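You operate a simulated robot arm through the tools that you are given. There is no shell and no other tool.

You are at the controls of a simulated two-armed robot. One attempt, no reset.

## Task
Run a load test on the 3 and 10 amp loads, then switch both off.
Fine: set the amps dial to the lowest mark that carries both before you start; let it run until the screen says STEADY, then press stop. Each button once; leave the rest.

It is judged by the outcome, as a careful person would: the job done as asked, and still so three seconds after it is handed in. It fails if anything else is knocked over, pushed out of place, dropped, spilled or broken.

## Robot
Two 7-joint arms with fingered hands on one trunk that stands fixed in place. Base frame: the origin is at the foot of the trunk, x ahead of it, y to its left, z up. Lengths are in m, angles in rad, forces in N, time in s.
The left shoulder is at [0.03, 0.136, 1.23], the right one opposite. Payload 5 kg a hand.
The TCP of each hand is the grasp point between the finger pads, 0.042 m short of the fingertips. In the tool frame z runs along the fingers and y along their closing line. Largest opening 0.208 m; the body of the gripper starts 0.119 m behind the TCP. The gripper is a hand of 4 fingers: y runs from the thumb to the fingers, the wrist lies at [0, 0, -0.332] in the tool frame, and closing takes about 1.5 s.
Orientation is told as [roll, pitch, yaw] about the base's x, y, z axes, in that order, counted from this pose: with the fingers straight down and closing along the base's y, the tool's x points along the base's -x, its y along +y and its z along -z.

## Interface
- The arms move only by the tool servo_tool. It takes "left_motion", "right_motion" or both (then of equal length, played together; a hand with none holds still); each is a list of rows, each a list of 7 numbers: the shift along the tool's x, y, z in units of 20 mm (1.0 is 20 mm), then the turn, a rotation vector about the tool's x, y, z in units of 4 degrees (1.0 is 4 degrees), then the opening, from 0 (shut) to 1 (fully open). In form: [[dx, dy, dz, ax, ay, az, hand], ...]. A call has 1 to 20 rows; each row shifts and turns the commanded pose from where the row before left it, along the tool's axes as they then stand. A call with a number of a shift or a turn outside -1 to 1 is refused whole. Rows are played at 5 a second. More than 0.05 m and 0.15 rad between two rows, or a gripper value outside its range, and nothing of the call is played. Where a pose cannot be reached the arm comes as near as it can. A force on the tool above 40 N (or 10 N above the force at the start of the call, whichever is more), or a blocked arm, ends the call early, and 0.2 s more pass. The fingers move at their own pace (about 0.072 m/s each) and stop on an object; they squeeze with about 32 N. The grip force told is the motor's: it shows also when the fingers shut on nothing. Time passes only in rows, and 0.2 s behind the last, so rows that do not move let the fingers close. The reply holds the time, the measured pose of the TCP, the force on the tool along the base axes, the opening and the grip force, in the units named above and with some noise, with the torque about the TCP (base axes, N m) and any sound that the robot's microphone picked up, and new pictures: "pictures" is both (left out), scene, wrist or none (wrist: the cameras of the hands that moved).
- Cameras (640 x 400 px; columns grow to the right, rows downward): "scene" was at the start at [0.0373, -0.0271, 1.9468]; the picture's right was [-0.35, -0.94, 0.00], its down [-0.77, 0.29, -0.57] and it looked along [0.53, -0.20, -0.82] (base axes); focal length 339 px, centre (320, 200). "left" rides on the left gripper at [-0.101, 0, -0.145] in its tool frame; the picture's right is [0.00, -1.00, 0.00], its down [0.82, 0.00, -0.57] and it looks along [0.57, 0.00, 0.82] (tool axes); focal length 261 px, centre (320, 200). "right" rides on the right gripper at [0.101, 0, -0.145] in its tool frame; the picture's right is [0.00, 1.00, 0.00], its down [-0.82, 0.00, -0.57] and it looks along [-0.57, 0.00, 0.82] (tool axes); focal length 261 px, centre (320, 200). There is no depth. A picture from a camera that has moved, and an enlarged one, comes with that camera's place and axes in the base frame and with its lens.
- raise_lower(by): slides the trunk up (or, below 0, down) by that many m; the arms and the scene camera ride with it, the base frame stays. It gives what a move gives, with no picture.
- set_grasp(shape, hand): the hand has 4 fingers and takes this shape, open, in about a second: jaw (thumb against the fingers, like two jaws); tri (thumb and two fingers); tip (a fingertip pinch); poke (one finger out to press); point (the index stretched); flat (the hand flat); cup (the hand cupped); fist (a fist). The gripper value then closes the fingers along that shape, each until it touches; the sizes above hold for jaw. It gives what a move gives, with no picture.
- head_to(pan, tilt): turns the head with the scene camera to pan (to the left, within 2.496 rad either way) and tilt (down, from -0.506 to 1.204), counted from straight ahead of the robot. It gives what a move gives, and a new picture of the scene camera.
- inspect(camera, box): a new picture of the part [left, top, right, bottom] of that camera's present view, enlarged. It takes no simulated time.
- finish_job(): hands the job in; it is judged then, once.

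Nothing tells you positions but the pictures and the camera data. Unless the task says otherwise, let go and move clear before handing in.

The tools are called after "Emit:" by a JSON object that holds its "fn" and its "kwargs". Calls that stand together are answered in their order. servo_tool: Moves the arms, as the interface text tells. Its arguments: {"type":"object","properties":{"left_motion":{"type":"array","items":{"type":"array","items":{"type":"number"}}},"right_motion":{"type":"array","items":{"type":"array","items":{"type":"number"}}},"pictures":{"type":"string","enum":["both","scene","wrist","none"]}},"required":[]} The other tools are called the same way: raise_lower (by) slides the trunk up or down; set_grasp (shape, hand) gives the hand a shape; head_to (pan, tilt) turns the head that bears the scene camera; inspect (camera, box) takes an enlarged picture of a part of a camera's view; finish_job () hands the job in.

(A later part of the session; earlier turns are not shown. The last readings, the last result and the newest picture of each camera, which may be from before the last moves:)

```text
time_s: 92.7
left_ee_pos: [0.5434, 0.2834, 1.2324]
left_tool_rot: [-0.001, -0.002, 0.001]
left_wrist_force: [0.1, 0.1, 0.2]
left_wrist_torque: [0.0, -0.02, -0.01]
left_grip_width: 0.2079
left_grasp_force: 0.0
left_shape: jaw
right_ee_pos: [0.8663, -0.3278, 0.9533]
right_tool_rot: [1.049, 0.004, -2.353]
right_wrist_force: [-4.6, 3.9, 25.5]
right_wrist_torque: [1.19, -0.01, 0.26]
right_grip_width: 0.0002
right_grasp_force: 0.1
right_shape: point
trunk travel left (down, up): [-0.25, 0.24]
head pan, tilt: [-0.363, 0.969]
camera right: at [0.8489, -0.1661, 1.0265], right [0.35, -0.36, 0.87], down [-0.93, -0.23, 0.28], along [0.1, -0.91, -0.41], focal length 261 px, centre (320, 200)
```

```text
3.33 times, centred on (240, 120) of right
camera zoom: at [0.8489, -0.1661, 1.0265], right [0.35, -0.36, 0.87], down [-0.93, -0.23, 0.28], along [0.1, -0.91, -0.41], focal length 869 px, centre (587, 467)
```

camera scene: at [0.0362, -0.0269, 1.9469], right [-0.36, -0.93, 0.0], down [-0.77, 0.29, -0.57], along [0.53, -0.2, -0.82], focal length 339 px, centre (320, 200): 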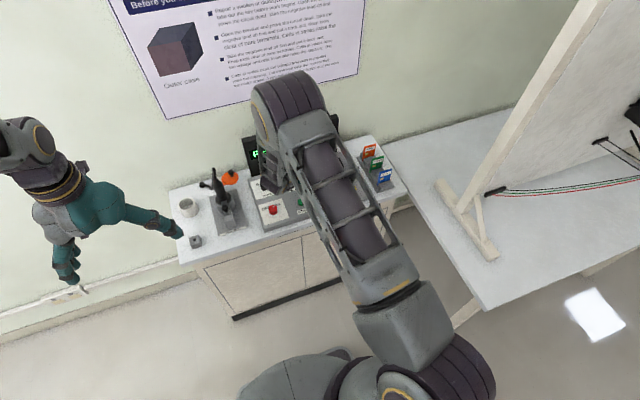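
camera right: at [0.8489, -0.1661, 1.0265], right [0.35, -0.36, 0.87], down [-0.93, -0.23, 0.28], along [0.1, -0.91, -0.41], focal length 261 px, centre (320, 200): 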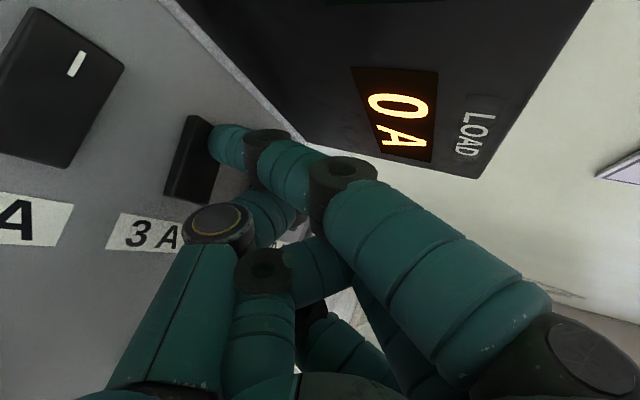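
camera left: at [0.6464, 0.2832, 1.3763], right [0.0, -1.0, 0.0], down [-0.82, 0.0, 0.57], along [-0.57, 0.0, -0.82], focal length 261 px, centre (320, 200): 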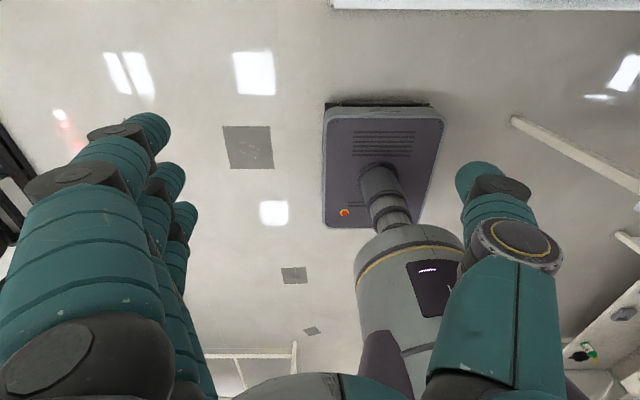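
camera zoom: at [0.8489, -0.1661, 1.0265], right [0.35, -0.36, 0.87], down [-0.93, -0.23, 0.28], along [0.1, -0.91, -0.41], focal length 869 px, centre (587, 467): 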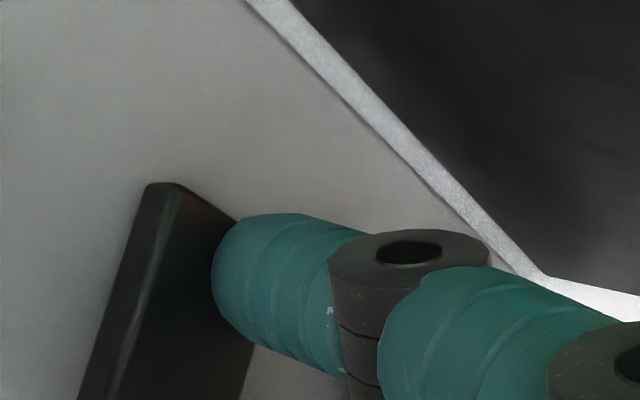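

Contact at about 25 N, no click yet. I press a little further.

Emit:
{"fn": "servo_tool", "kwargs": {"right_motion": [[0, -0.087, 0.05, 0, 0, 0, 1], [0, -0.087, 0.05, 0, 0, 0, 1], [0, -0.087, 0.05, 0, 0, 0, 1]], "pictures": "wrist"}}

Emit:
{"fn": "inspect", "kwargs": {"camera": "right", "box": [160, 60, 320, 180]}}

```text
time_s: 93.2
left_ee_pos: [0.5445, 0.2816, 1.2322]
left_tool_rot: [0.0, -0.001, 0.0]
left_wrist_force: [0.9, -0.7, -0.7]
left_wrist_torque: [0.06, 0.13, -0.01]
left_grip_width: 0.208
left_grasp_force: 0.1
left_shape: jaw
right_ee_pos: [0.8688, -0.3284, 0.9524]
right_tool_rot: [1.054, 0.007, -2.354]
right_wrist_force: [-7.8, 2.1, 25.4]
right_wrist_torque: [1.26, 0.3, 0.41]
right_grip_width: 0.2018
right_grasp_force: 0.1
right_shape: point
trunk travel left (down, up): [-0.25, 0.24]
head pan, tilt: [-0.363, 0.969]
stopped in row 2 (right hand): the force on the tool passed its limit at 42 N (the readings are from after the stop); the commanded pose is now the measured one
camera right: at [0.8518, -0.1677, 1.0263], right [0.34, -0.35, 0.87], down [-0.93, -0.23, 0.27], along [0.1, -0.91, -0.41], focal length 261 px, centre (320, 200)
```

right: 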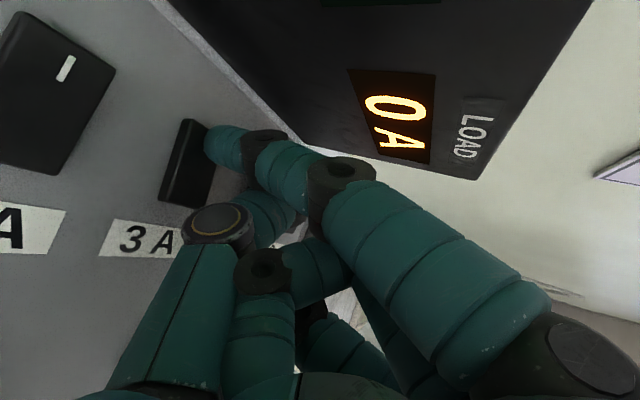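

```text
3.33 times, centred on (240, 120) of right
camera zoom: at [0.8518, -0.1677, 1.0263], right [0.34, -0.35, 0.87], down [-0.93, -0.23, 0.27], along [0.1, -0.91, -0.41], focal length 869 px, centre (587, 467)
```

zoom: 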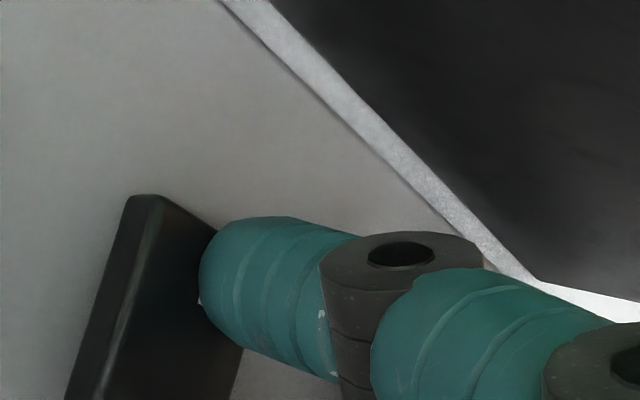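

The force limit stopped it. I lift off and look whether the rocker has flipped.

Emit:
{"fn": "servo_tool", "kwargs": {"right_motion": [[0, 0.433, -0.25, 0, 0, 0, 1], [0, 0.433, -0.25, 0, 0, 0, 1], [0, 0.433, -0.25, 0, 0, 0, 1], [0, 0.433, -0.25, 0, 0, 0, 1], [0, 0.433, -0.25, 0, 0, 0, 1], [0, 0.433, -0.25, 0, 0, 0, 1]], "pictures": "wrist"}}

Emit:
{"fn": "inspect", "kwargs": {"camera": "right", "box": [0, 0, 260, 180]}}

```text
time_s: 94.6
left_ee_pos: [0.5456, 0.2828, 1.2324]
left_tool_rot: [0.0, -0.002, -0.001]
left_wrist_force: [-0.3, -0.7, 0.1]
left_wrist_torque: [0.03, -0.03, 0.02]
left_grip_width: 0.2078
left_grasp_force: 0.0
left_shape: jaw
right_ee_pos: [0.8679, -0.3267, 1.0093]
right_tool_rot: [1.051, 0.003, -2.356]
right_wrist_force: [-0.2, -0.2, -0.4]
right_wrist_torque: [0.02, 0.0, 0.02]
right_grip_width: 0.0002
right_grasp_force: 0.0
right_shape: point
trunk travel left (down, up): [-0.25, 0.24]
head pan, tilt: [-0.363, 0.969]
camera right: at [0.8506, -0.1667, 1.0839], right [0.35, -0.36, 0.87], down [-0.93, -0.23, 0.28], along [0.1, -0.91, -0.41], focal length 261 px, centre (320, 200)
```

right: 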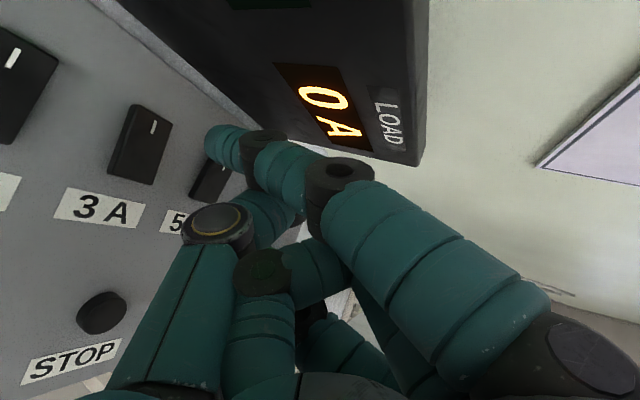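

```text
2.22 times, centred on (130, 90) of right
camera zoom: at [0.8506, -0.1667, 1.0839], right [0.35, -0.36, 0.87], down [-0.93, -0.23, 0.28], along [0.1, -0.91, -0.41], focal length 579 px, centre (742, 444)
```

zoom: 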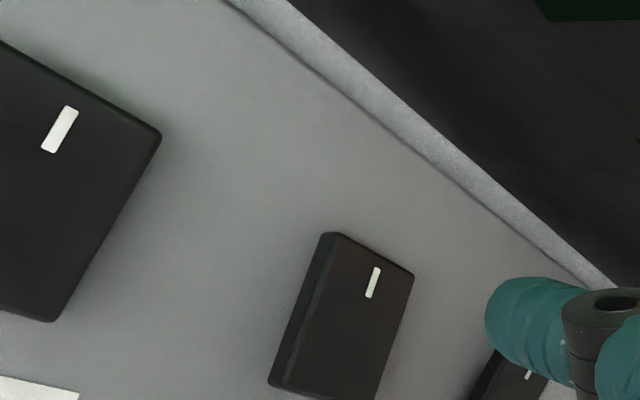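

Emit:
{"fn": "inspect", "kwargs": {"camera": "right", "box": [90, 90, 190, 200]}}

Emit:
{"fn": "inspect", "kwargs": {"camera": "right", "box": [0, 20, 80, 160]}}

Emit:
{"fn": "inspect", "kwargs": {"camera": "scene", "box": [280, 140, 360, 200]}}

```text
3.64 times, centred on (140, 145) of right
camera zoom: at [0.8506, -0.1667, 1.0839], right [0.35, -0.36, 0.87], down [-0.93, -0.23, 0.28], along [0.1, -0.91, -0.41], focal length 948 px, centre (974, 400)
```

zoom: 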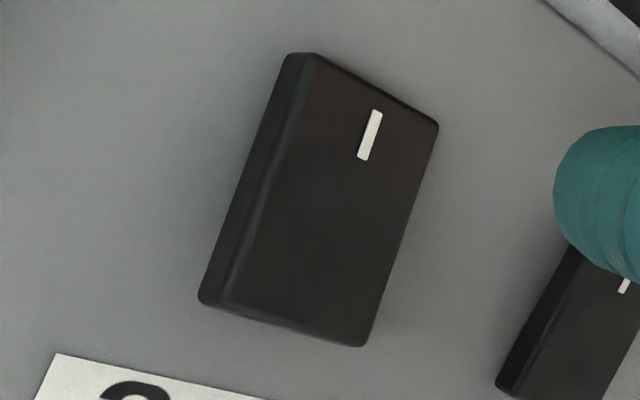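

```text
2.86 times, centred on (40, 90) of right
camera zoom: at [0.8506, -0.1667, 1.0839], right [0.35, -0.36, 0.87], down [-0.93, -0.23, 0.28], along [0.1, -0.91, -0.41], focal length 745 px, centre (1120, 514)
```

zoom: 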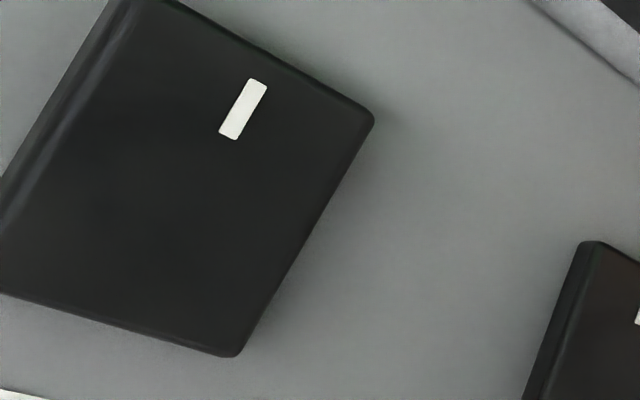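

```text
6.67 times, centred on (320, 170) of scene
camera zoom: at [0.037, -0.027, 1.9468], right [-0.36, -0.93, 0.0], down [-0.77, 0.29, -0.57], along [0.53, -0.2, -0.82], focal length 2262 px, centre (320, 400)
```

zoom: 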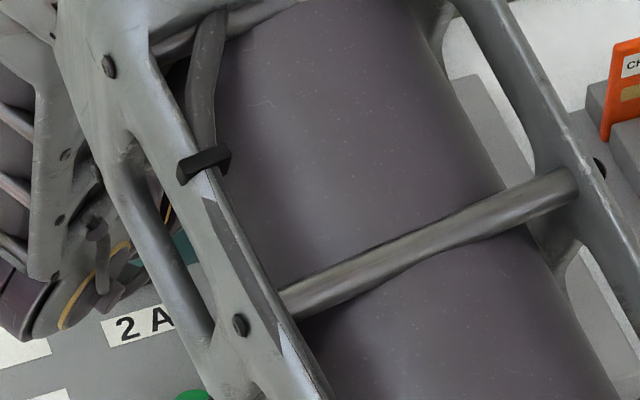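

Measured against the untouched 5A, the near end of 3A now stands about 6 mm higher and its far end is down: 3A is on. I move 0.14 m right to above the 10A mark.

Emit:
{"fn": "servo_tool", "kwargs": {"right_motion": [[-0.707, 0.3536, 0.6124, 0, 0, 0, 1], [-0.707, 0.3536, 0.6124, 0, 0, 0, 1], [-0.707, 0.3536, 0.6124, 0, 0, 0, 1], [-0.707, 0.3536, 0.6124, 0, 0, 0, 1], [-0.707, 0.3536, 0.6124, 0, 0, 0, 1], [-0.707, 0.3536, 0.6124, 0, 0, 0, 1], [-0.707, 0.3536, 0.6124, 0, 0, 0, 1], [0, 0, 0, 0, 0, 0, 1]], "pictures": "both"}}

Emit:
{"fn": "inspect", "kwargs": {"camera": "right", "box": [0, 0, 320, 200]}}

```text
time_s: 96.4
left_ee_pos: [0.5452, 0.2824, 1.2308]
left_tool_rot: [-0.001, 0.002, -0.001]
left_wrist_force: [0.9, 0.5, -0.3]
left_wrist_torque: [-0.05, -0.01, 0.0]
left_grip_width: 0.2077
left_grasp_force: 0.0
left_shape: jaw
right_ee_pos: [0.8681, -0.468, 1.0098]
right_tool_rot: [1.052, 0.005, -2.354]
right_wrist_force: [-0.3, -0.8, 0.2]
right_wrist_torque: [0.03, 0.04, -0.03]
right_grip_width: 0.0001
right_grasp_force: 0.0
right_shape: point
trunk travel left (down, up): [-0.25, 0.24]
head pan, tilt: [-0.363, 0.969]
camera scene: at [0.0373, -0.0261, 1.9468], right [-0.35, -0.93, 0.0], down [-0.77, 0.29, -0.57], along [0.53, -0.2, -0.82], focal length 339 px, centre (320, 200)
camera right: at [0.8512, -0.3075, 1.084], right [0.35, -0.36, 0.87], down [-0.93, -0.23, 0.28], along [0.1, -0.91, -0.41], focal length 261 px, centre (320, 200)
```

scene: 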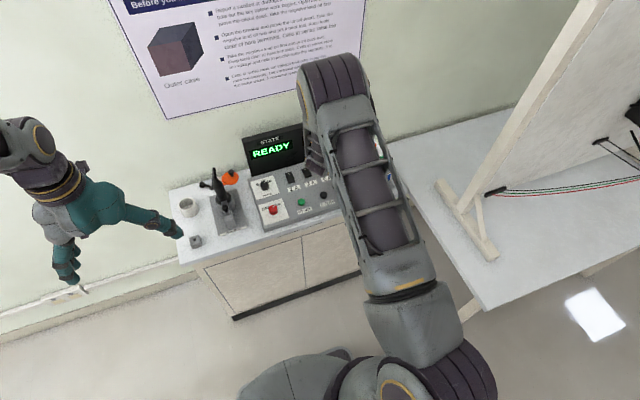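
right: 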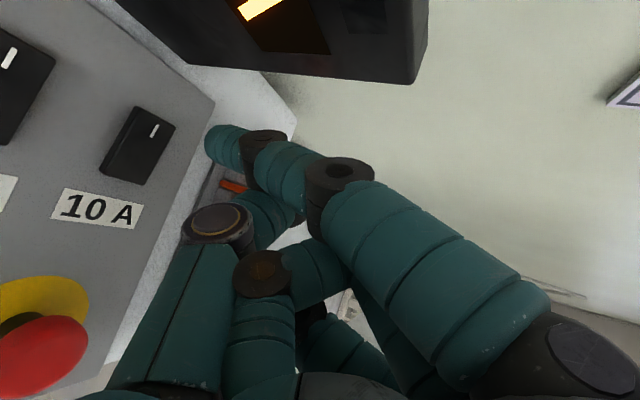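

```text
2.00 times, centred on (160, 100) of right
camera zoom: at [0.8512, -0.3075, 1.084], right [0.35, -0.36, 0.87], down [-0.93, -0.23, 0.28], along [0.1, -0.91, -0.41], focal length 521 px, centre (640, 400)
```

zoom: 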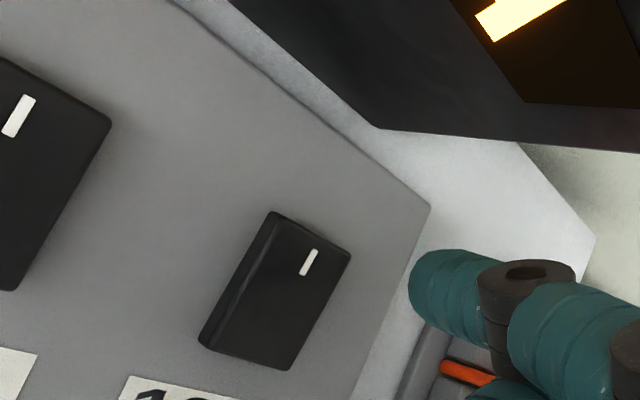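

10A still stands as 3A did before; the view shows the flip of 3A by comparison. I press the far end of 10A the same way.

Emit:
{"fn": "servo_tool", "kwargs": {"right_motion": [[0, -0.2165, 0.125, 0, 0, 0, 1], [0, -0.2165, 0.125, 0, 0, 0, 1], [0, -0.2165, 0.125, 0, 0, 0, 1], [0, -0.2165, 0.125, 0, 0, 0, 1], [0, -0.2165, 0.125, 0, 0, 0, 1], [0, -0.2165, 0.125, 0, 0, 0, 1], [0, -0.2165, 0.125, 0, 0, 0, 1], [0, -0.2165, 0.125, 0, 0, 0, 1], [0, -0.2165, 0.125, 0, 0, 0, 1], [0, 0, 0, 0, 0, 0, 1]], "pictures": "wrist"}}

Emit:
{"fn": "inspect", "kwargs": {"camera": "right", "box": [160, 60, 320, 180]}}

```text
time_s: 98.6
left_ee_pos: [0.5458, 0.2834, 1.232]
left_tool_rot: [0.0, 0.0, 0.001]
left_wrist_force: [-0.5, -0.3, -0.6]
left_wrist_torque: [-0.01, 0.01, 0.01]
left_grip_width: 0.2078
left_grasp_force: 0.0
left_shape: jaw
right_ee_pos: [0.8703, -0.4683, 0.9649]
right_tool_rot: [1.049, 0.004, -2.355]
right_wrist_force: [0.4, 0.3, 0.3]
right_wrist_torque: [0.01, 0.01, 0.01]
right_grip_width: 0.0
right_grasp_force: 0.1
right_shape: point
trunk travel left (down, up): [-0.25, 0.24]
head pan, tilt: [-0.363, 0.969]
camera right: at [0.8516, -0.3069, 1.0389], right [0.35, -0.36, 0.87], down [-0.93, -0.23, 0.28], along [0.1, -0.91, -0.41], focal length 261 px, centre (320, 200)
```

right: 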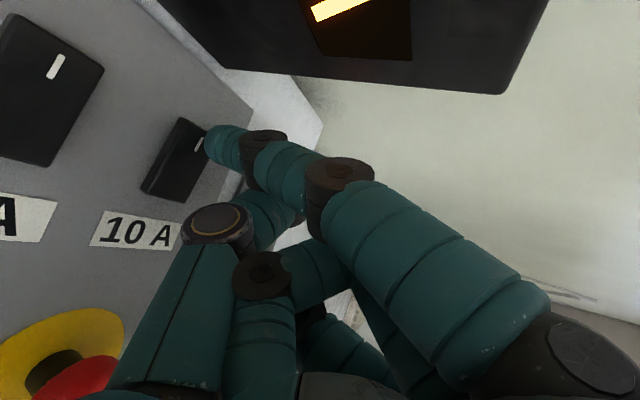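

```text
3.33 times, centred on (240, 120) of right
camera zoom: at [0.8516, -0.3069, 1.0389], right [0.35, -0.36, 0.87], down [-0.93, -0.23, 0.28], along [0.1, -0.91, -0.41], focal length 869 px, centre (587, 467)
```

zoom: 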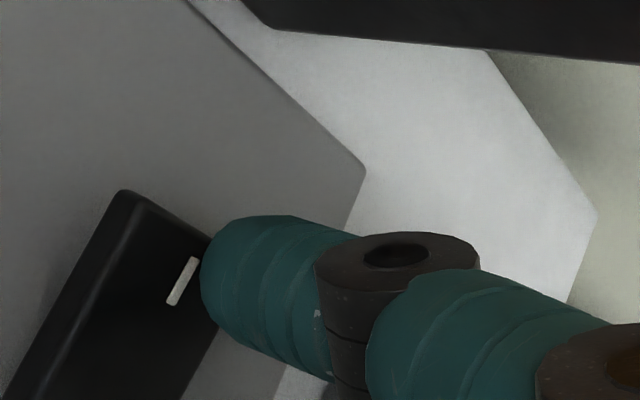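

Emit:
{"fn": "servo_tool", "kwargs": {"right_motion": [[0, -0.13, 0.075, 0, 0, 0, 1], [0, -0.13, 0.075, 0, 0, 0, 1], [0, -0.13, 0.075, 0, 0, 0, 1], [0, -0.13, 0.075, 0, 0, 0, 1], [0, -0.13, 0.075, 0, 0, 0, 1], [0, -0.065, 0.0375, 0, 0, 0, 1]], "pictures": "wrist"}}

Emit:
{"fn": "inspect", "kwargs": {"camera": "right", "box": [160, 60, 320, 180]}}

```text
time_s: 100.0
left_ee_pos: [0.544, 0.2831, 1.2335]
left_tool_rot: [-0.001, -0.001, 0.0]
left_wrist_force: [0.0, -0.4, -0.7]
left_wrist_torque: [0.0, 0.01, -0.04]
left_grip_width: 0.2078
left_grasp_force: 0.0
left_shape: jaw
right_ee_pos: [0.8684, -0.4668, 0.9524]
right_tool_rot: [1.056, 0.006, -2.356]
right_wrist_force: [-6.7, 2.8, 25.4]
right_wrist_torque: [1.28, 0.18, 0.29]
right_grip_width: 0.0001
right_grasp_force: 0.1
right_shape: point
trunk travel left (down, up): [-0.25, 0.24]
head pan, tilt: [-0.363, 0.969]
camera right: at [0.8509, -0.3067, 1.0259], right [0.34, -0.35, 0.87], down [-0.93, -0.23, 0.27], along [0.1, -0.91, -0.41], focal length 261 px, centre (320, 200)
```

right: 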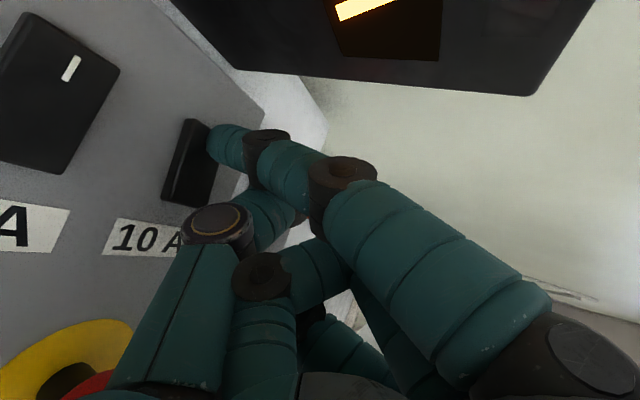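

```text
3.33 times, centred on (240, 120) of right
camera zoom: at [0.8509, -0.3067, 1.0259], right [0.34, -0.35, 0.87], down [-0.93, -0.23, 0.27], along [0.1, -0.91, -0.41], focal length 869 px, centre (587, 467)
```

zoom: 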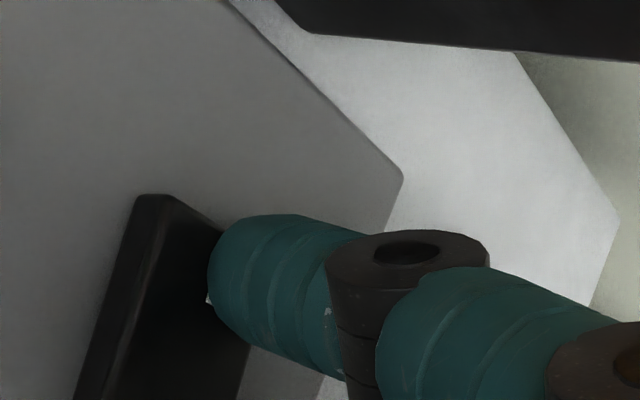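

The 10A rocker looks tipped over now. I lift off and compare.

Emit:
{"fn": "servo_tool", "kwargs": {"right_motion": [[0, 0.433, -0.25, 0, 0, 0, 1], [0, 0.433, -0.25, 0, 0, 0, 1], [0, 0.433, -0.25, 0, 0, 0, 1], [0, 0.433, -0.25, 0, 0, 0, 1], [0, 0.433, -0.25, 0, 0, 0, 1], [0, 0.433, -0.25, 0, 0, 0, 1]], "pictures": "wrist"}}

Emit:
{"fn": "inspect", "kwargs": {"camera": "right", "box": [0, 0, 320, 200]}}

```text
time_s: 101.4
left_ee_pos: [0.5461, 0.2825, 1.2313]
left_tool_rot: [0.001, 0.0, 0.001]
left_wrist_force: [0.2, 0.0, 0.0]
left_wrist_torque: [0.0, -0.02, 0.01]
left_grip_width: 0.2077
left_grasp_force: 0.0
left_shape: jaw
right_ee_pos: [0.868, -0.4679, 1.0083]
right_tool_rot: [1.051, 0.003, -2.354]
right_wrist_force: [-0.2, 0.1, 0.1]
right_wrist_torque: [0.0, 0.01, 0.07]
right_grip_width: 0.0001
right_grasp_force: 0.0
right_shape: point
trunk travel left (down, up): [-0.25, 0.24]
head pan, tilt: [-0.363, 0.969]
camera right: at [0.8507, -0.3072, 1.0818], right [0.35, -0.36, 0.87], down [-0.93, -0.23, 0.28], along [0.1, -0.91, -0.41], focal length 261 px, centre (320, 200)
```

right: 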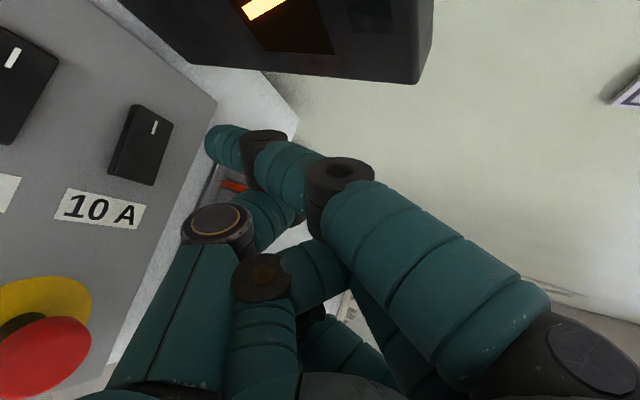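

```text
2.00 times, centred on (160, 100) of right
camera zoom: at [0.8507, -0.3072, 1.0818], right [0.35, -0.36, 0.87], down [-0.93, -0.23, 0.28], along [0.1, -0.91, -0.41], focal length 521 px, centre (640, 400)
```

zoom: 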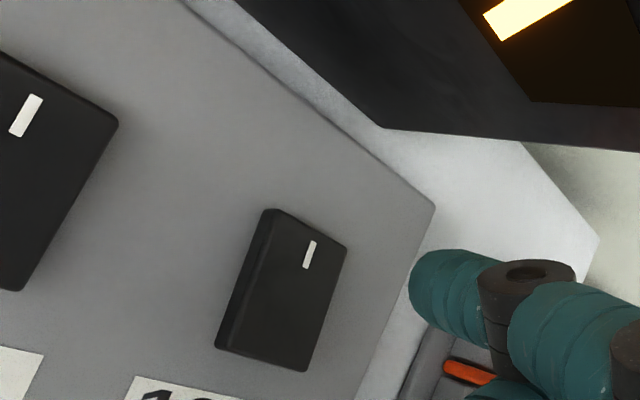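

10A is on too. Now I move above the START button (about (0.730, −0.218)), a bit higher on the way.

Emit:
{"fn": "servo_tool", "kwargs": {"right_motion": [[0.167, -0.404, -0.95, 0, 0, 0, 1], [0.167, -0.404, -0.95, 0, 0, 0, 1], [0.167, -0.404, -0.95, 0, 0, 0, 1], [0.167, -0.404, -0.95, 0, 0, 0, 1], [0.167, -0.404, -0.95, 0, 0, 0, 1], [0.167, -0.404, -0.95, 0, 0, 0, 1], [0.167, -0.404, -0.95, 0, 0, 0, 1], [0.167, -0.404, -0.95, 0, 0, 0, 1], [0.167, -0.404, -0.95, 0, 0, 0, 1], [0.167, -0.404, -0.95, 0, 0, 0, 1], [0.167, -0.404, -0.95, 0, 0, 0, 1], [0.167, -0.404, -0.95, 0, 0, 0, 1], [0, 0, 0, 0, 0, 0, 1]], "pictures": "both"}}

Emit:
{"fn": "inspect", "kwargs": {"camera": "right", "box": [0, 0, 320, 200]}}

```text
time_s: 104.2
left_ee_pos: [0.5467, 0.2822, 1.2319]
left_tool_rot: [-0.001, 0.0, -0.001]
left_wrist_force: [0.5, -1.4, -0.5]
left_wrist_torque: [0.05, 0.02, 0.01]
left_grip_width: 0.2076
left_grasp_force: 0.0
left_shape: jaw
right_ee_pos: [0.7223, -0.2668, 1.0367]
right_tool_rot: [1.051, 0.004, -2.355]
right_wrist_force: [0.2, -0.5, -0.6]
right_wrist_torque: [0.05, 0.03, 0.04]
right_grip_width: 0.0
right_grasp_force: 0.0
right_shape: point
trunk travel left (down, up): [-0.25, 0.24]
head pan, tilt: [-0.363, 0.969]
camera scene: at [0.0378, -0.0277, 1.9468], right [-0.36, -0.93, 0.0], down [-0.77, 0.29, -0.57], along [0.53, -0.2, -0.82], focal length 339 px, centre (320, 200)
camera right: at [0.7047, -0.1067, 1.1108], right [0.35, -0.36, 0.87], down [-0.93, -0.23, 0.28], along [0.1, -0.91, -0.41], focal length 261 px, centre (320, 200)
```

scene: 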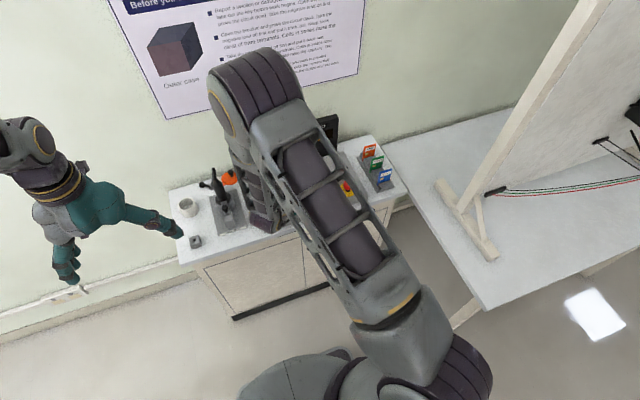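
right: 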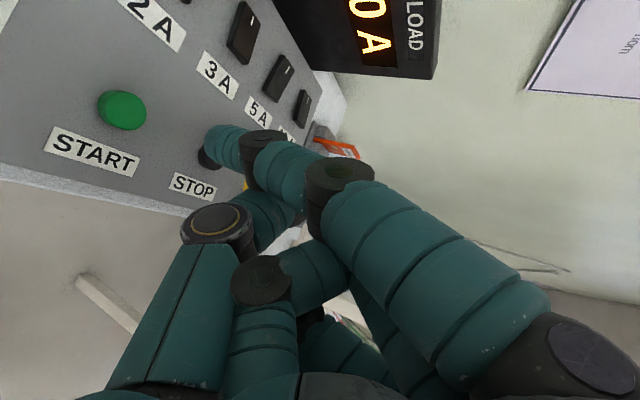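

```text
2.00 times, centred on (160, 100) of right
camera zoom: at [0.7047, -0.1067, 1.1108], right [0.35, -0.36, 0.87], down [-0.93, -0.23, 0.28], along [0.1, -0.91, -0.41], focal length 521 px, centre (640, 400)
```

zoom: 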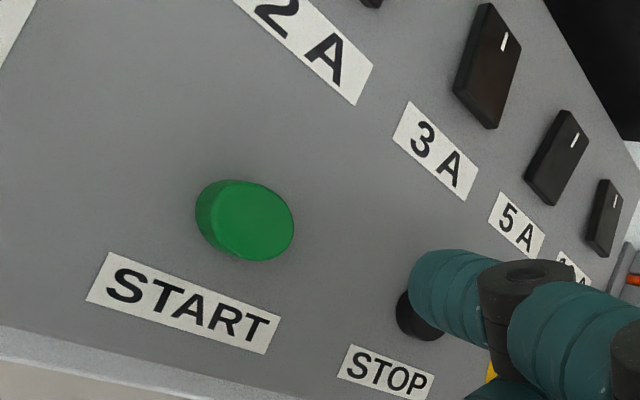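

START is in view; 3A and 10A visibly tilt alike and differ from 5A. I shift slightly and descend to about 1.5 cm above START.

Emit:
{"fn": "servo_tool", "kwargs": {"right_motion": [[0.04, -0.359, 0.192, 0, 0, 0, 1], [0.04, -0.359, 0.192, 0, 0, 0, 1], [0.04, -0.359, 0.192, 0, 0, 0, 1], [0.04, -0.359, 0.192, 0, 0, 0, 1], [0.04, -0.359, 0.192, 0, 0, 0, 1], [0.04, -0.359, 0.192, 0, 0, 0, 1], [0.04, -0.359, 0.192, 0, 0, 0, 1], [0.04, -0.359, 0.192, 0, 0, 0, 1], [0, 0, 0, 0, 0, 0, 1]], "pictures": "wrist"}}

Emit:
{"fn": "inspect", "kwargs": {"camera": "right", "box": [120, 60, 280, 180]}}

```text
time_s: 106.2
left_ee_pos: [0.5447, 0.2824, 1.2321]
left_tool_rot: [0.001, -0.001, 0.001]
left_wrist_force: [0.2, 0.7, 1.0]
left_wrist_torque: [0.01, 0.0, -0.05]
left_grip_width: 0.2078
left_grasp_force: 0.1
left_shape: jaw
right_ee_pos: [0.7245, -0.2602, 0.972]
right_tool_rot: [1.051, 0.003, -2.353]
right_wrist_force: [-0.1, -0.6, 0.1]
right_wrist_torque: [0.04, 0.01, 0.0]
right_grip_width: 0.0
right_grasp_force: 0.0
right_shape: point
trunk travel left (down, up): [-0.25, 0.24]
head pan, tilt: [-0.363, 0.969]
camera right: at [0.7077, -0.099, 1.0463], right [0.35, -0.36, 0.87], down [-0.93, -0.23, 0.28], along [0.1, -0.91, -0.41], focal length 261 px, centre (320, 200)
```

right: 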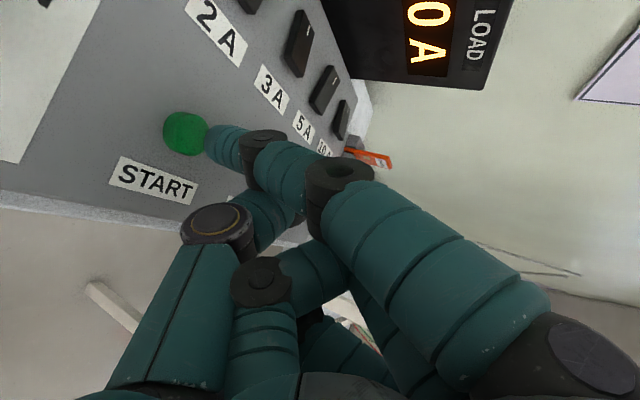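

```text
3.33 times, centred on (200, 120) of right
camera zoom: at [0.7077, -0.099, 1.0463], right [0.35, -0.36, 0.87], down [-0.93, -0.23, 0.28], along [0.1, -0.91, -0.41], focal length 869 px, centre (720, 467)
```

zoom: 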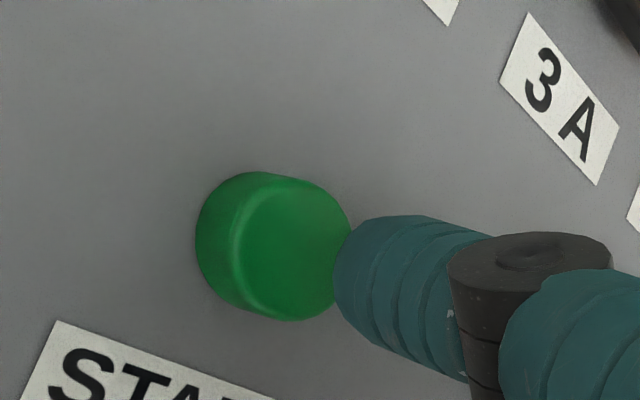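

The tip will land within a few millimetres of START's centre. I press down gently, 15 mm in 3 mm steps.

Emit:
{"fn": "servo_tool", "kwargs": {"right_motion": [[0, -0.13, 0.075, 0, 0, 0, 1], [0, -0.13, 0.075, 0, 0, 0, 1], [0, -0.13, 0.075, 0, 0, 0, 1], [0, -0.13, 0.075, 0, 0, 0, 1], [0, -0.13, 0.075, 0, 0, 0, 1]], "pictures": "wrist"}}

Emit:
{"fn": "inspect", "kwargs": {"camera": "right", "box": [120, 60, 280, 180]}}

```text
time_s: 107.4
left_ee_pos: [0.5463, 0.2812, 1.2317]
left_tool_rot: [0.0, 0.0, 0.0]
left_wrist_force: [0.5, -0.4, 0.0]
left_wrist_torque: [-0.02, 0.01, 0.0]
left_grip_width: 0.2077
left_grasp_force: 0.1
left_shape: jaw
right_ee_pos: [0.7262, -0.2591, 0.957]
right_tool_rot: [1.051, 0.004, -2.355]
right_wrist_force: [0.3, 0.1, -0.3]
right_wrist_torque: [0.01, 0.0, 0.0]
right_grip_width: 0.0001
right_grasp_force: 0.1
right_shape: point
trunk travel left (down, up): [-0.25, 0.24]
head pan, tilt: [-0.363, 0.969]
camera right: at [0.7083, -0.0984, 1.0309], right [0.35, -0.36, 0.87], down [-0.93, -0.23, 0.28], along [0.1, -0.91, -0.41], focal length 261 px, centre (320, 200)
```

right: 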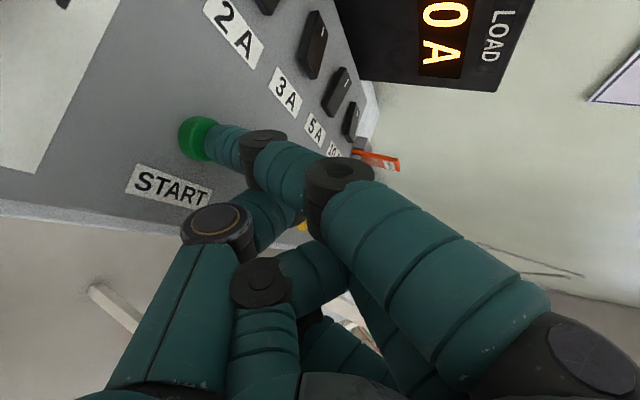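

```text
3.33 times, centred on (200, 120) of right
camera zoom: at [0.7083, -0.0984, 1.0309], right [0.35, -0.36, 0.87], down [-0.93, -0.23, 0.28], along [0.1, -0.91, -0.41], focal length 869 px, centre (720, 467)
```

zoom: 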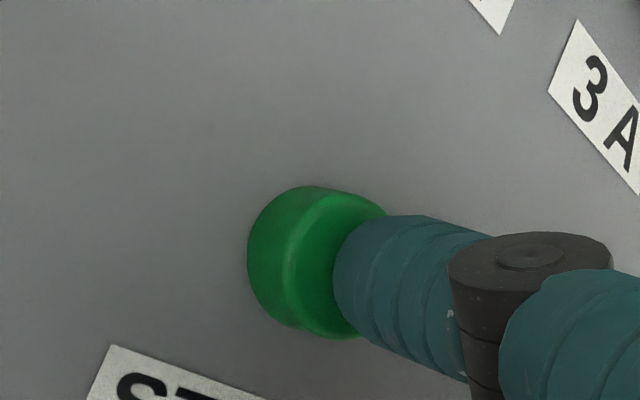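

Almost touching and centred. I press on in 2 mm steps.

Emit:
{"fn": "servo_tool", "kwargs": {"right_motion": [[0, -0.0866, 0.05, 0, 0, 0, 1], [0, -0.0866, 0.05, 0, 0, 0, 1], [0, -0.0866, 0.05, 0, 0, 0, 1], [0, -0.0866, 0.05, 0, 0, 0, 1]], "pictures": "wrist"}}

```text
time_s: 108.4
left_ee_pos: [0.5466, 0.2835, 1.233]
left_tool_rot: [0.0, 0.0, 0.001]
left_wrist_force: [0.0, 0.8, 0.0]
left_wrist_torque: [0.0, -0.02, -0.02]
left_grip_width: 0.2075
left_grasp_force: 0.1
left_shape: jaw
right_ee_pos: [0.7252, -0.2593, 0.9503]
right_tool_rot: [1.053, 0.006, -2.355]
right_wrist_force: [-0.4, 1.6, 5.4]
right_wrist_torque: [0.42, -0.01, 0.05]
right_grip_width: 0.0002
right_grasp_force: 0.0
right_shape: point
trunk travel left (down, up): [-0.25, 0.24]
head pan, tilt: [-0.363, 0.969]
heard: click
camera right: at [0.7082, -0.0989, 1.024], right [0.35, -0.36, 0.87], down [-0.93, -0.23, 0.28], along [0.1, -0.91, -0.41], focal length 261 px, centre (320, 200)
```

right: 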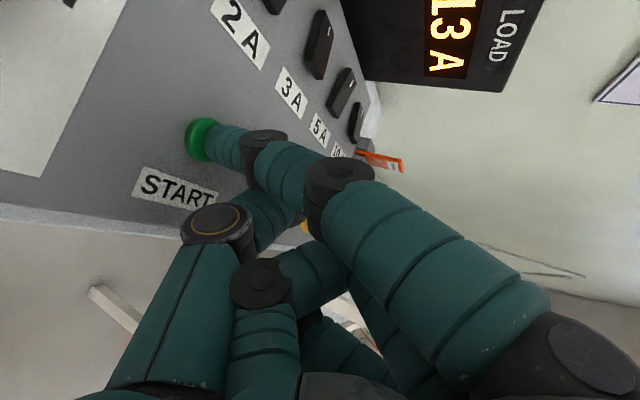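

A click, and LOAD shows 13 A: the test runs. I lift off straight up and look for the STATE display.

Emit:
{"fn": "servo_tool", "kwargs": {"right_motion": [[0, 0.433, -0.25, 0, 0, 0, 1], [0, 0.433, -0.25, 0, 0, 0, 1], [0, 0.433, -0.25, 0, 0, 0, 1], [0, 0.433, -0.25, 0, 0, 0, 1], [0, 0.433, -0.25, 0, 0, 0, 1], [0, 0.433, -0.25, 0, 0, 0, 1]], "pictures": "both"}}

```text
time_s: 109.8
left_ee_pos: [0.5456, 0.283, 1.231]
left_tool_rot: [-0.001, 0.001, 0.0]
left_wrist_force: [0.4, 0.4, -0.2]
left_wrist_torque: [0.03, -0.01, 0.03]
left_grip_width: 0.208
left_grasp_force: 0.1
left_shape: jaw
right_ee_pos: [0.7228, -0.2596, 1.0109]
right_tool_rot: [1.05, 0.003, -2.356]
right_wrist_force: [0.5, 0.4, -1.1]
right_wrist_torque: [0.02, 0.04, 0.02]
right_grip_width: 0.0
right_grasp_force: 0.1
right_shape: point
trunk travel left (down, up): [-0.25, 0.24]
head pan, tilt: [-0.363, 0.969]
camera scene: at [0.0367, -0.0269, 1.9468], right [-0.36, -0.93, 0.0], down [-0.77, 0.29, -0.57], along [0.53, -0.2, -0.82], focal length 339 px, centre (320, 200)
camera right: at [0.7076, -0.0995, 1.0844], right [0.35, -0.36, 0.87], down [-0.93, -0.23, 0.28], along [0.1, -0.91, -0.41], focal length 261 px, centre (320, 200)
```

scene: 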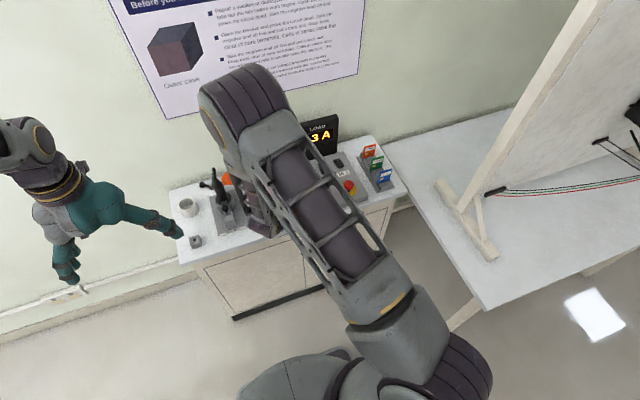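
right: 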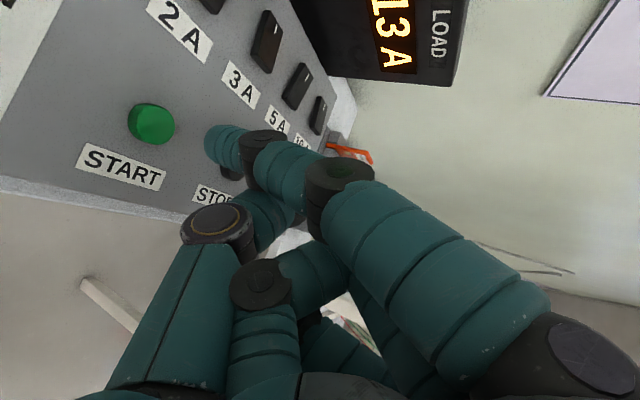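

I move over to above STOP (0.0885 m to the right) and look for the STATE there.

Emit:
{"fn": "servo_tool", "kwargs": {"right_motion": [[-0.626, 0.313, 0.542, 0, 0, 0, 1], [-0.626, 0.313, 0.542, 0, 0, 0, 1], [-0.626, 0.313, 0.542, 0, 0, 0, 1], [-0.626, 0.313, 0.542, 0, 0, 0, 1], [-0.626, 0.313, 0.542, 0, 0, 0, 1]], "pictures": "both"}}

Emit:
{"fn": "inspect", "kwargs": {"camera": "scene", "box": [230, 110, 350, 185]}}

```text
time_s: 111.0
left_ee_pos: [0.5461, 0.2815, 1.2313]
left_tool_rot: [0.0, 0.0, 0.001]
left_wrist_force: [-0.6, -0.9, -1.1]
left_wrist_torque: [0.05, 0.0, 0.01]
left_grip_width: 0.2077
left_grasp_force: 0.0
left_shape: jaw
right_ee_pos: [0.7247, -0.3479, 1.0103]
right_tool_rot: [1.05, 0.002, -2.353]
right_wrist_force: [0.1, -0.9, -0.1]
right_wrist_torque: [0.05, -0.01, 0.02]
right_grip_width: 0.2018
right_grasp_force: 0.1
right_shape: point
trunk travel left (down, up): [-0.25, 0.24]
head pan, tilt: [-0.363, 0.969]
camera scene: at [0.0373, -0.028, 1.9468], right [-0.36, -0.93, 0.0], down [-0.77, 0.29, -0.57], along [0.53, -0.2, -0.82], focal length 339 px, centre (320, 200)
camera right: at [0.7084, -0.1881, 1.0848], right [0.35, -0.36, 0.87], down [-0.93, -0.23, 0.28], along [0.1, -0.91, -0.41], focal length 261 px, centre (320, 200)
```

scene: 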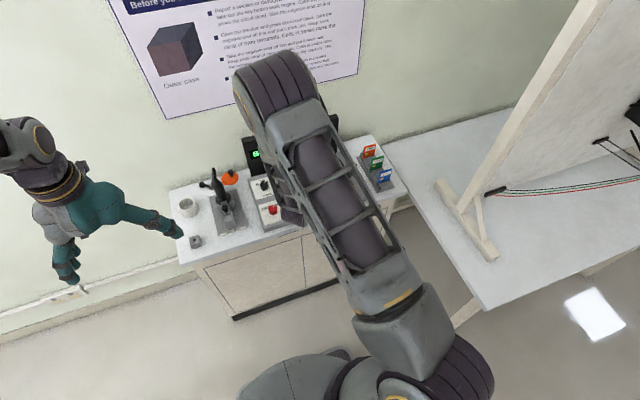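
right: 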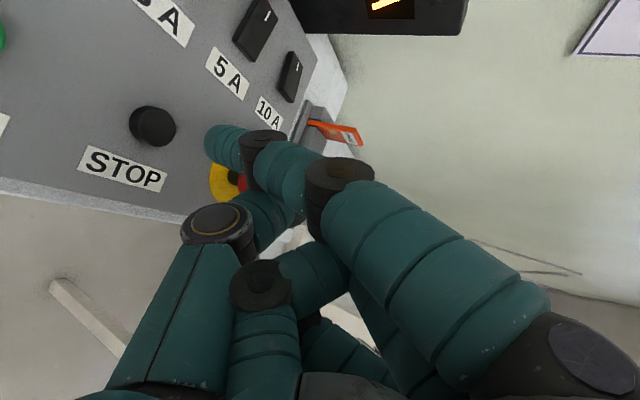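

```text
5.33 times, centred on (290, 148) of scene
camera zoom: at [0.0373, -0.028, 1.9468], right [-0.36, -0.93, 0.0], down [-0.77, 0.29, -0.57], along [0.53, -0.2, -0.82], focal length 1810 px, centre (480, 480)
```

zoom: 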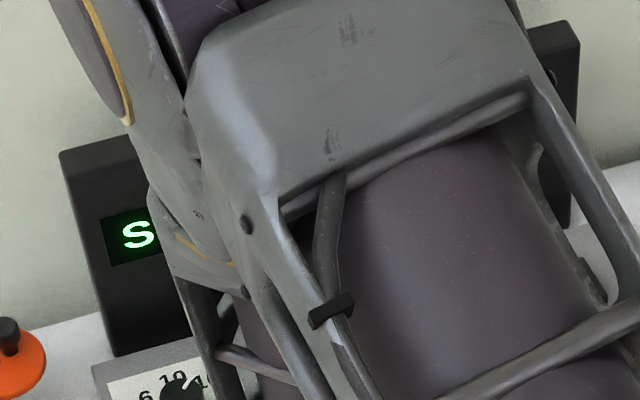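

The STATE begins with "S" but the rest is hidden by the arm. I move up and right to see the whole word.

Emit:
{"fn": "servo_tool", "kwargs": {"right_motion": [[-0.495, 0.98, 0.496, 0, 0, 0, 1], [-0.495, 0.98, 0.496, 0, 0, 0, 1], [-0.495, 0.98, 0.496, 0, 0, 0, 1], [-0.495, 0.98, 0.496, 0, 0, 0, 1], [-0.495, 0.98, 0.496, 0, 0, 0, 1]], "pictures": "scene"}}

Emit:
{"fn": "inspect", "kwargs": {"camera": "scene", "box": [230, 110, 350, 185]}}

```text
time_s: 112.2
left_ee_pos: [0.5462, 0.2823, 1.2317]
left_tool_rot: [-0.001, -0.001, -0.001]
left_wrist_force: [-0.3, -0.8, 0.2]
left_wrist_torque: [0.02, -0.01, 0.0]
left_grip_width: 0.2076
left_grasp_force: 0.1
left_shape: jaw
right_ee_pos: [0.7549, -0.4465, 1.0687]
right_tool_rot: [1.048, 0.003, -2.354]
right_wrist_force: [-0.1, 0.3, -0.7]
right_wrist_torque: [0.01, 0.03, 0.04]
right_grip_width: 0.2018
right_grasp_force: 0.1
right_shape: point
trunk travel left (down, up): [-0.25, 0.24]
head pan, tilt: [-0.363, 0.969]
camera scene: at [0.037, -0.0278, 1.9468], right [-0.35, -0.93, 0.0], down [-0.77, 0.29, -0.57], along [0.53, -0.2, -0.82], focal length 339 px, centre (320, 200)
```

scene: 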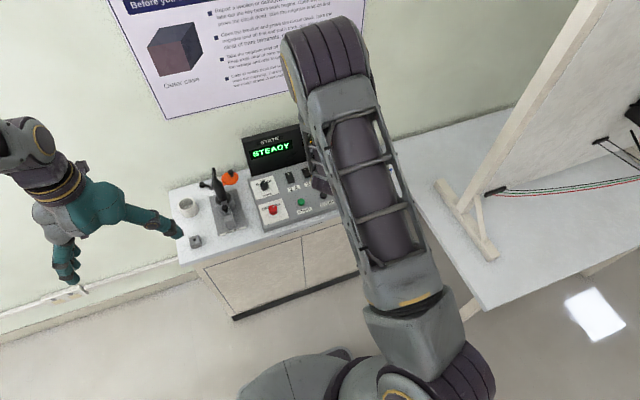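

```text
5.33 times, centred on (290, 148) of scene
camera zoom: at [0.037, -0.0278, 1.9468], right [-0.35, -0.93, 0.0], down [-0.77, 0.29, -0.57], along [0.53, -0.2, -0.82], focal length 1810 px, centre (480, 480)
```

zoom: 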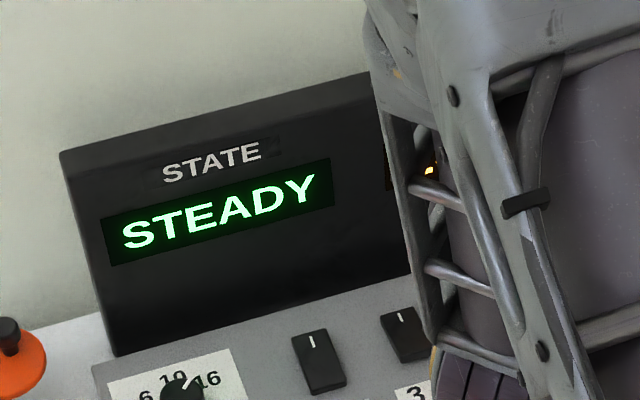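

STEADY is shown. I go back over STOP and descend to just above it.

Emit:
{"fn": "servo_tool", "kwargs": {"right_motion": [[0.484, -0.948, -0.469, 0, 0, 0, 1], [0.484, -0.948, -0.469, 0, 0, 0, 1], [0.484, -0.948, -0.469, 0, 0, 0, 1], [0.484, -0.948, -0.469, 0, 0, 0, 1], [0.484, -0.948, -0.469, 0, 0, 0, 1], [0, -0.346, 0.2, 0, 0, 0, 1], [0, -0.346, 0.2, 0, 0, 0, 1], [0, -0.346, 0.2, 0, 0, 0, 1], [0, -0.346, 0.2, 0, 0, 0, 1], [0, -0.346, 0.2, 0, 0, 0, 1], [0, 0, 0, 0, 0, 0, 1]], "pictures": "wrist"}}

Emit:
{"fn": "inspect", "kwargs": {"camera": "right", "box": [120, 60, 280, 180]}}

```text
time_s: 114.6
left_ee_pos: [0.5463, 0.2814, 1.2331]
left_tool_rot: [0.0, -0.001, 0.0]
left_wrist_force: [1.1, 0.6, -0.3]
left_wrist_torque: [0.02, 0.0, -0.02]
left_grip_width: 0.2075
left_grasp_force: 0.1
left_shape: jaw
right_ee_pos: [0.7271, -0.3516, 0.9705]
right_tool_rot: [1.051, 0.005, -2.355]
right_wrist_force: [1.0, -0.1, -0.1]
right_wrist_torque: [0.05, 0.02, 0.03]
right_grip_width: 0.2016
right_grasp_force: 0.0
right_shape: point
trunk travel left (down, up): [-0.25, 0.24]
head pan, tilt: [-0.363, 0.969]
camera right: at [0.7099, -0.1909, 1.0451], right [0.35, -0.36, 0.87], down [-0.93, -0.23, 0.28], along [0.1, -0.91, -0.41], focal length 261 px, centre (320, 200)
```

right: 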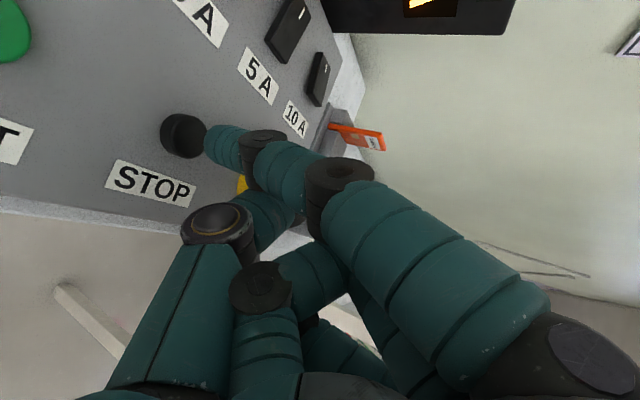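

```text
3.33 times, centred on (200, 120) of right
camera zoom: at [0.7099, -0.1909, 1.0451], right [0.35, -0.36, 0.87], down [-0.93, -0.23, 0.28], along [0.1, -0.91, -0.41], focal length 869 px, centre (720, 467)
```

zoom: 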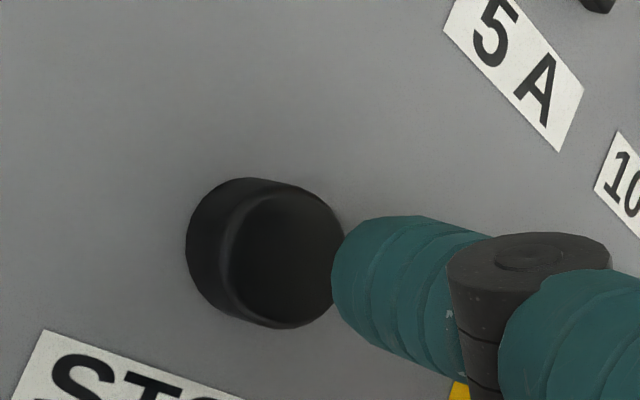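

Alignment matches the START press. I press STOP with the same stroke.

Emit:
{"fn": "servo_tool", "kwargs": {"right_motion": [[0, -0.13, 0.075, 0, 0, 0, 1], [0, -0.13, 0.075, 0, 0, 0, 1], [0, -0.13, 0.075, 0, 0, 0, 1], [0, -0.13, 0.075, 0, 0, 0, 1], [0, -0.0866, 0.05, 0, 0, 0, 1], [0, -0.0866, 0.05, 0, 0, 0, 1], [0, -0.0866, 0.05, 0, 0, 0, 1], [0, -0.0866, 0.05, 0, 0, 0, 1]], "pictures": "wrist"}}

```text
time_s: 116.4
left_ee_pos: [0.5461, 0.2826, 1.2316]
left_tool_rot: [0.0, 0.001, 0.0]
left_wrist_force: [0.7, -0.4, -0.8]
left_wrist_torque: [0.04, -0.02, 0.02]
left_grip_width: 0.2082
left_grasp_force: 0.0
left_shape: jaw
right_ee_pos: [0.7282, -0.351, 0.9517]
right_tool_rot: [1.051, 0.003, -2.356]
right_wrist_force: [-0.4, 0.5, 2.2]
right_wrist_torque: [0.14, -0.03, 0.04]
right_grip_width: 0.2015
right_grasp_force: 0.0
right_shape: point
trunk travel left (down, up): [-0.25, 0.24]
head pan, tilt: [-0.363, 0.969]
heard: click
camera right: at [0.7099, -0.1904, 1.0256], right [0.35, -0.36, 0.87], down [-0.93, -0.23, 0.28], along [0.1, -0.91, -0.41], focal length 261 px, centre (320, 200)
```

right: 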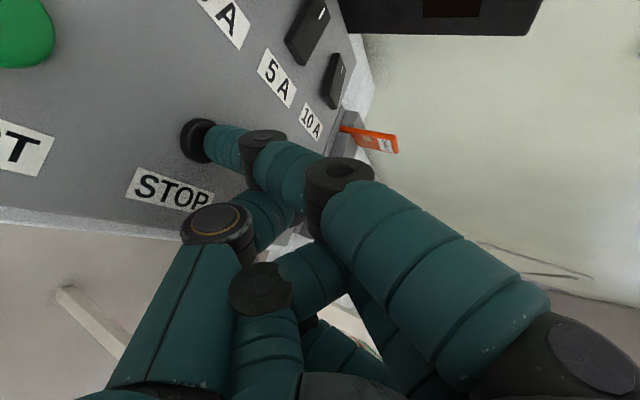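

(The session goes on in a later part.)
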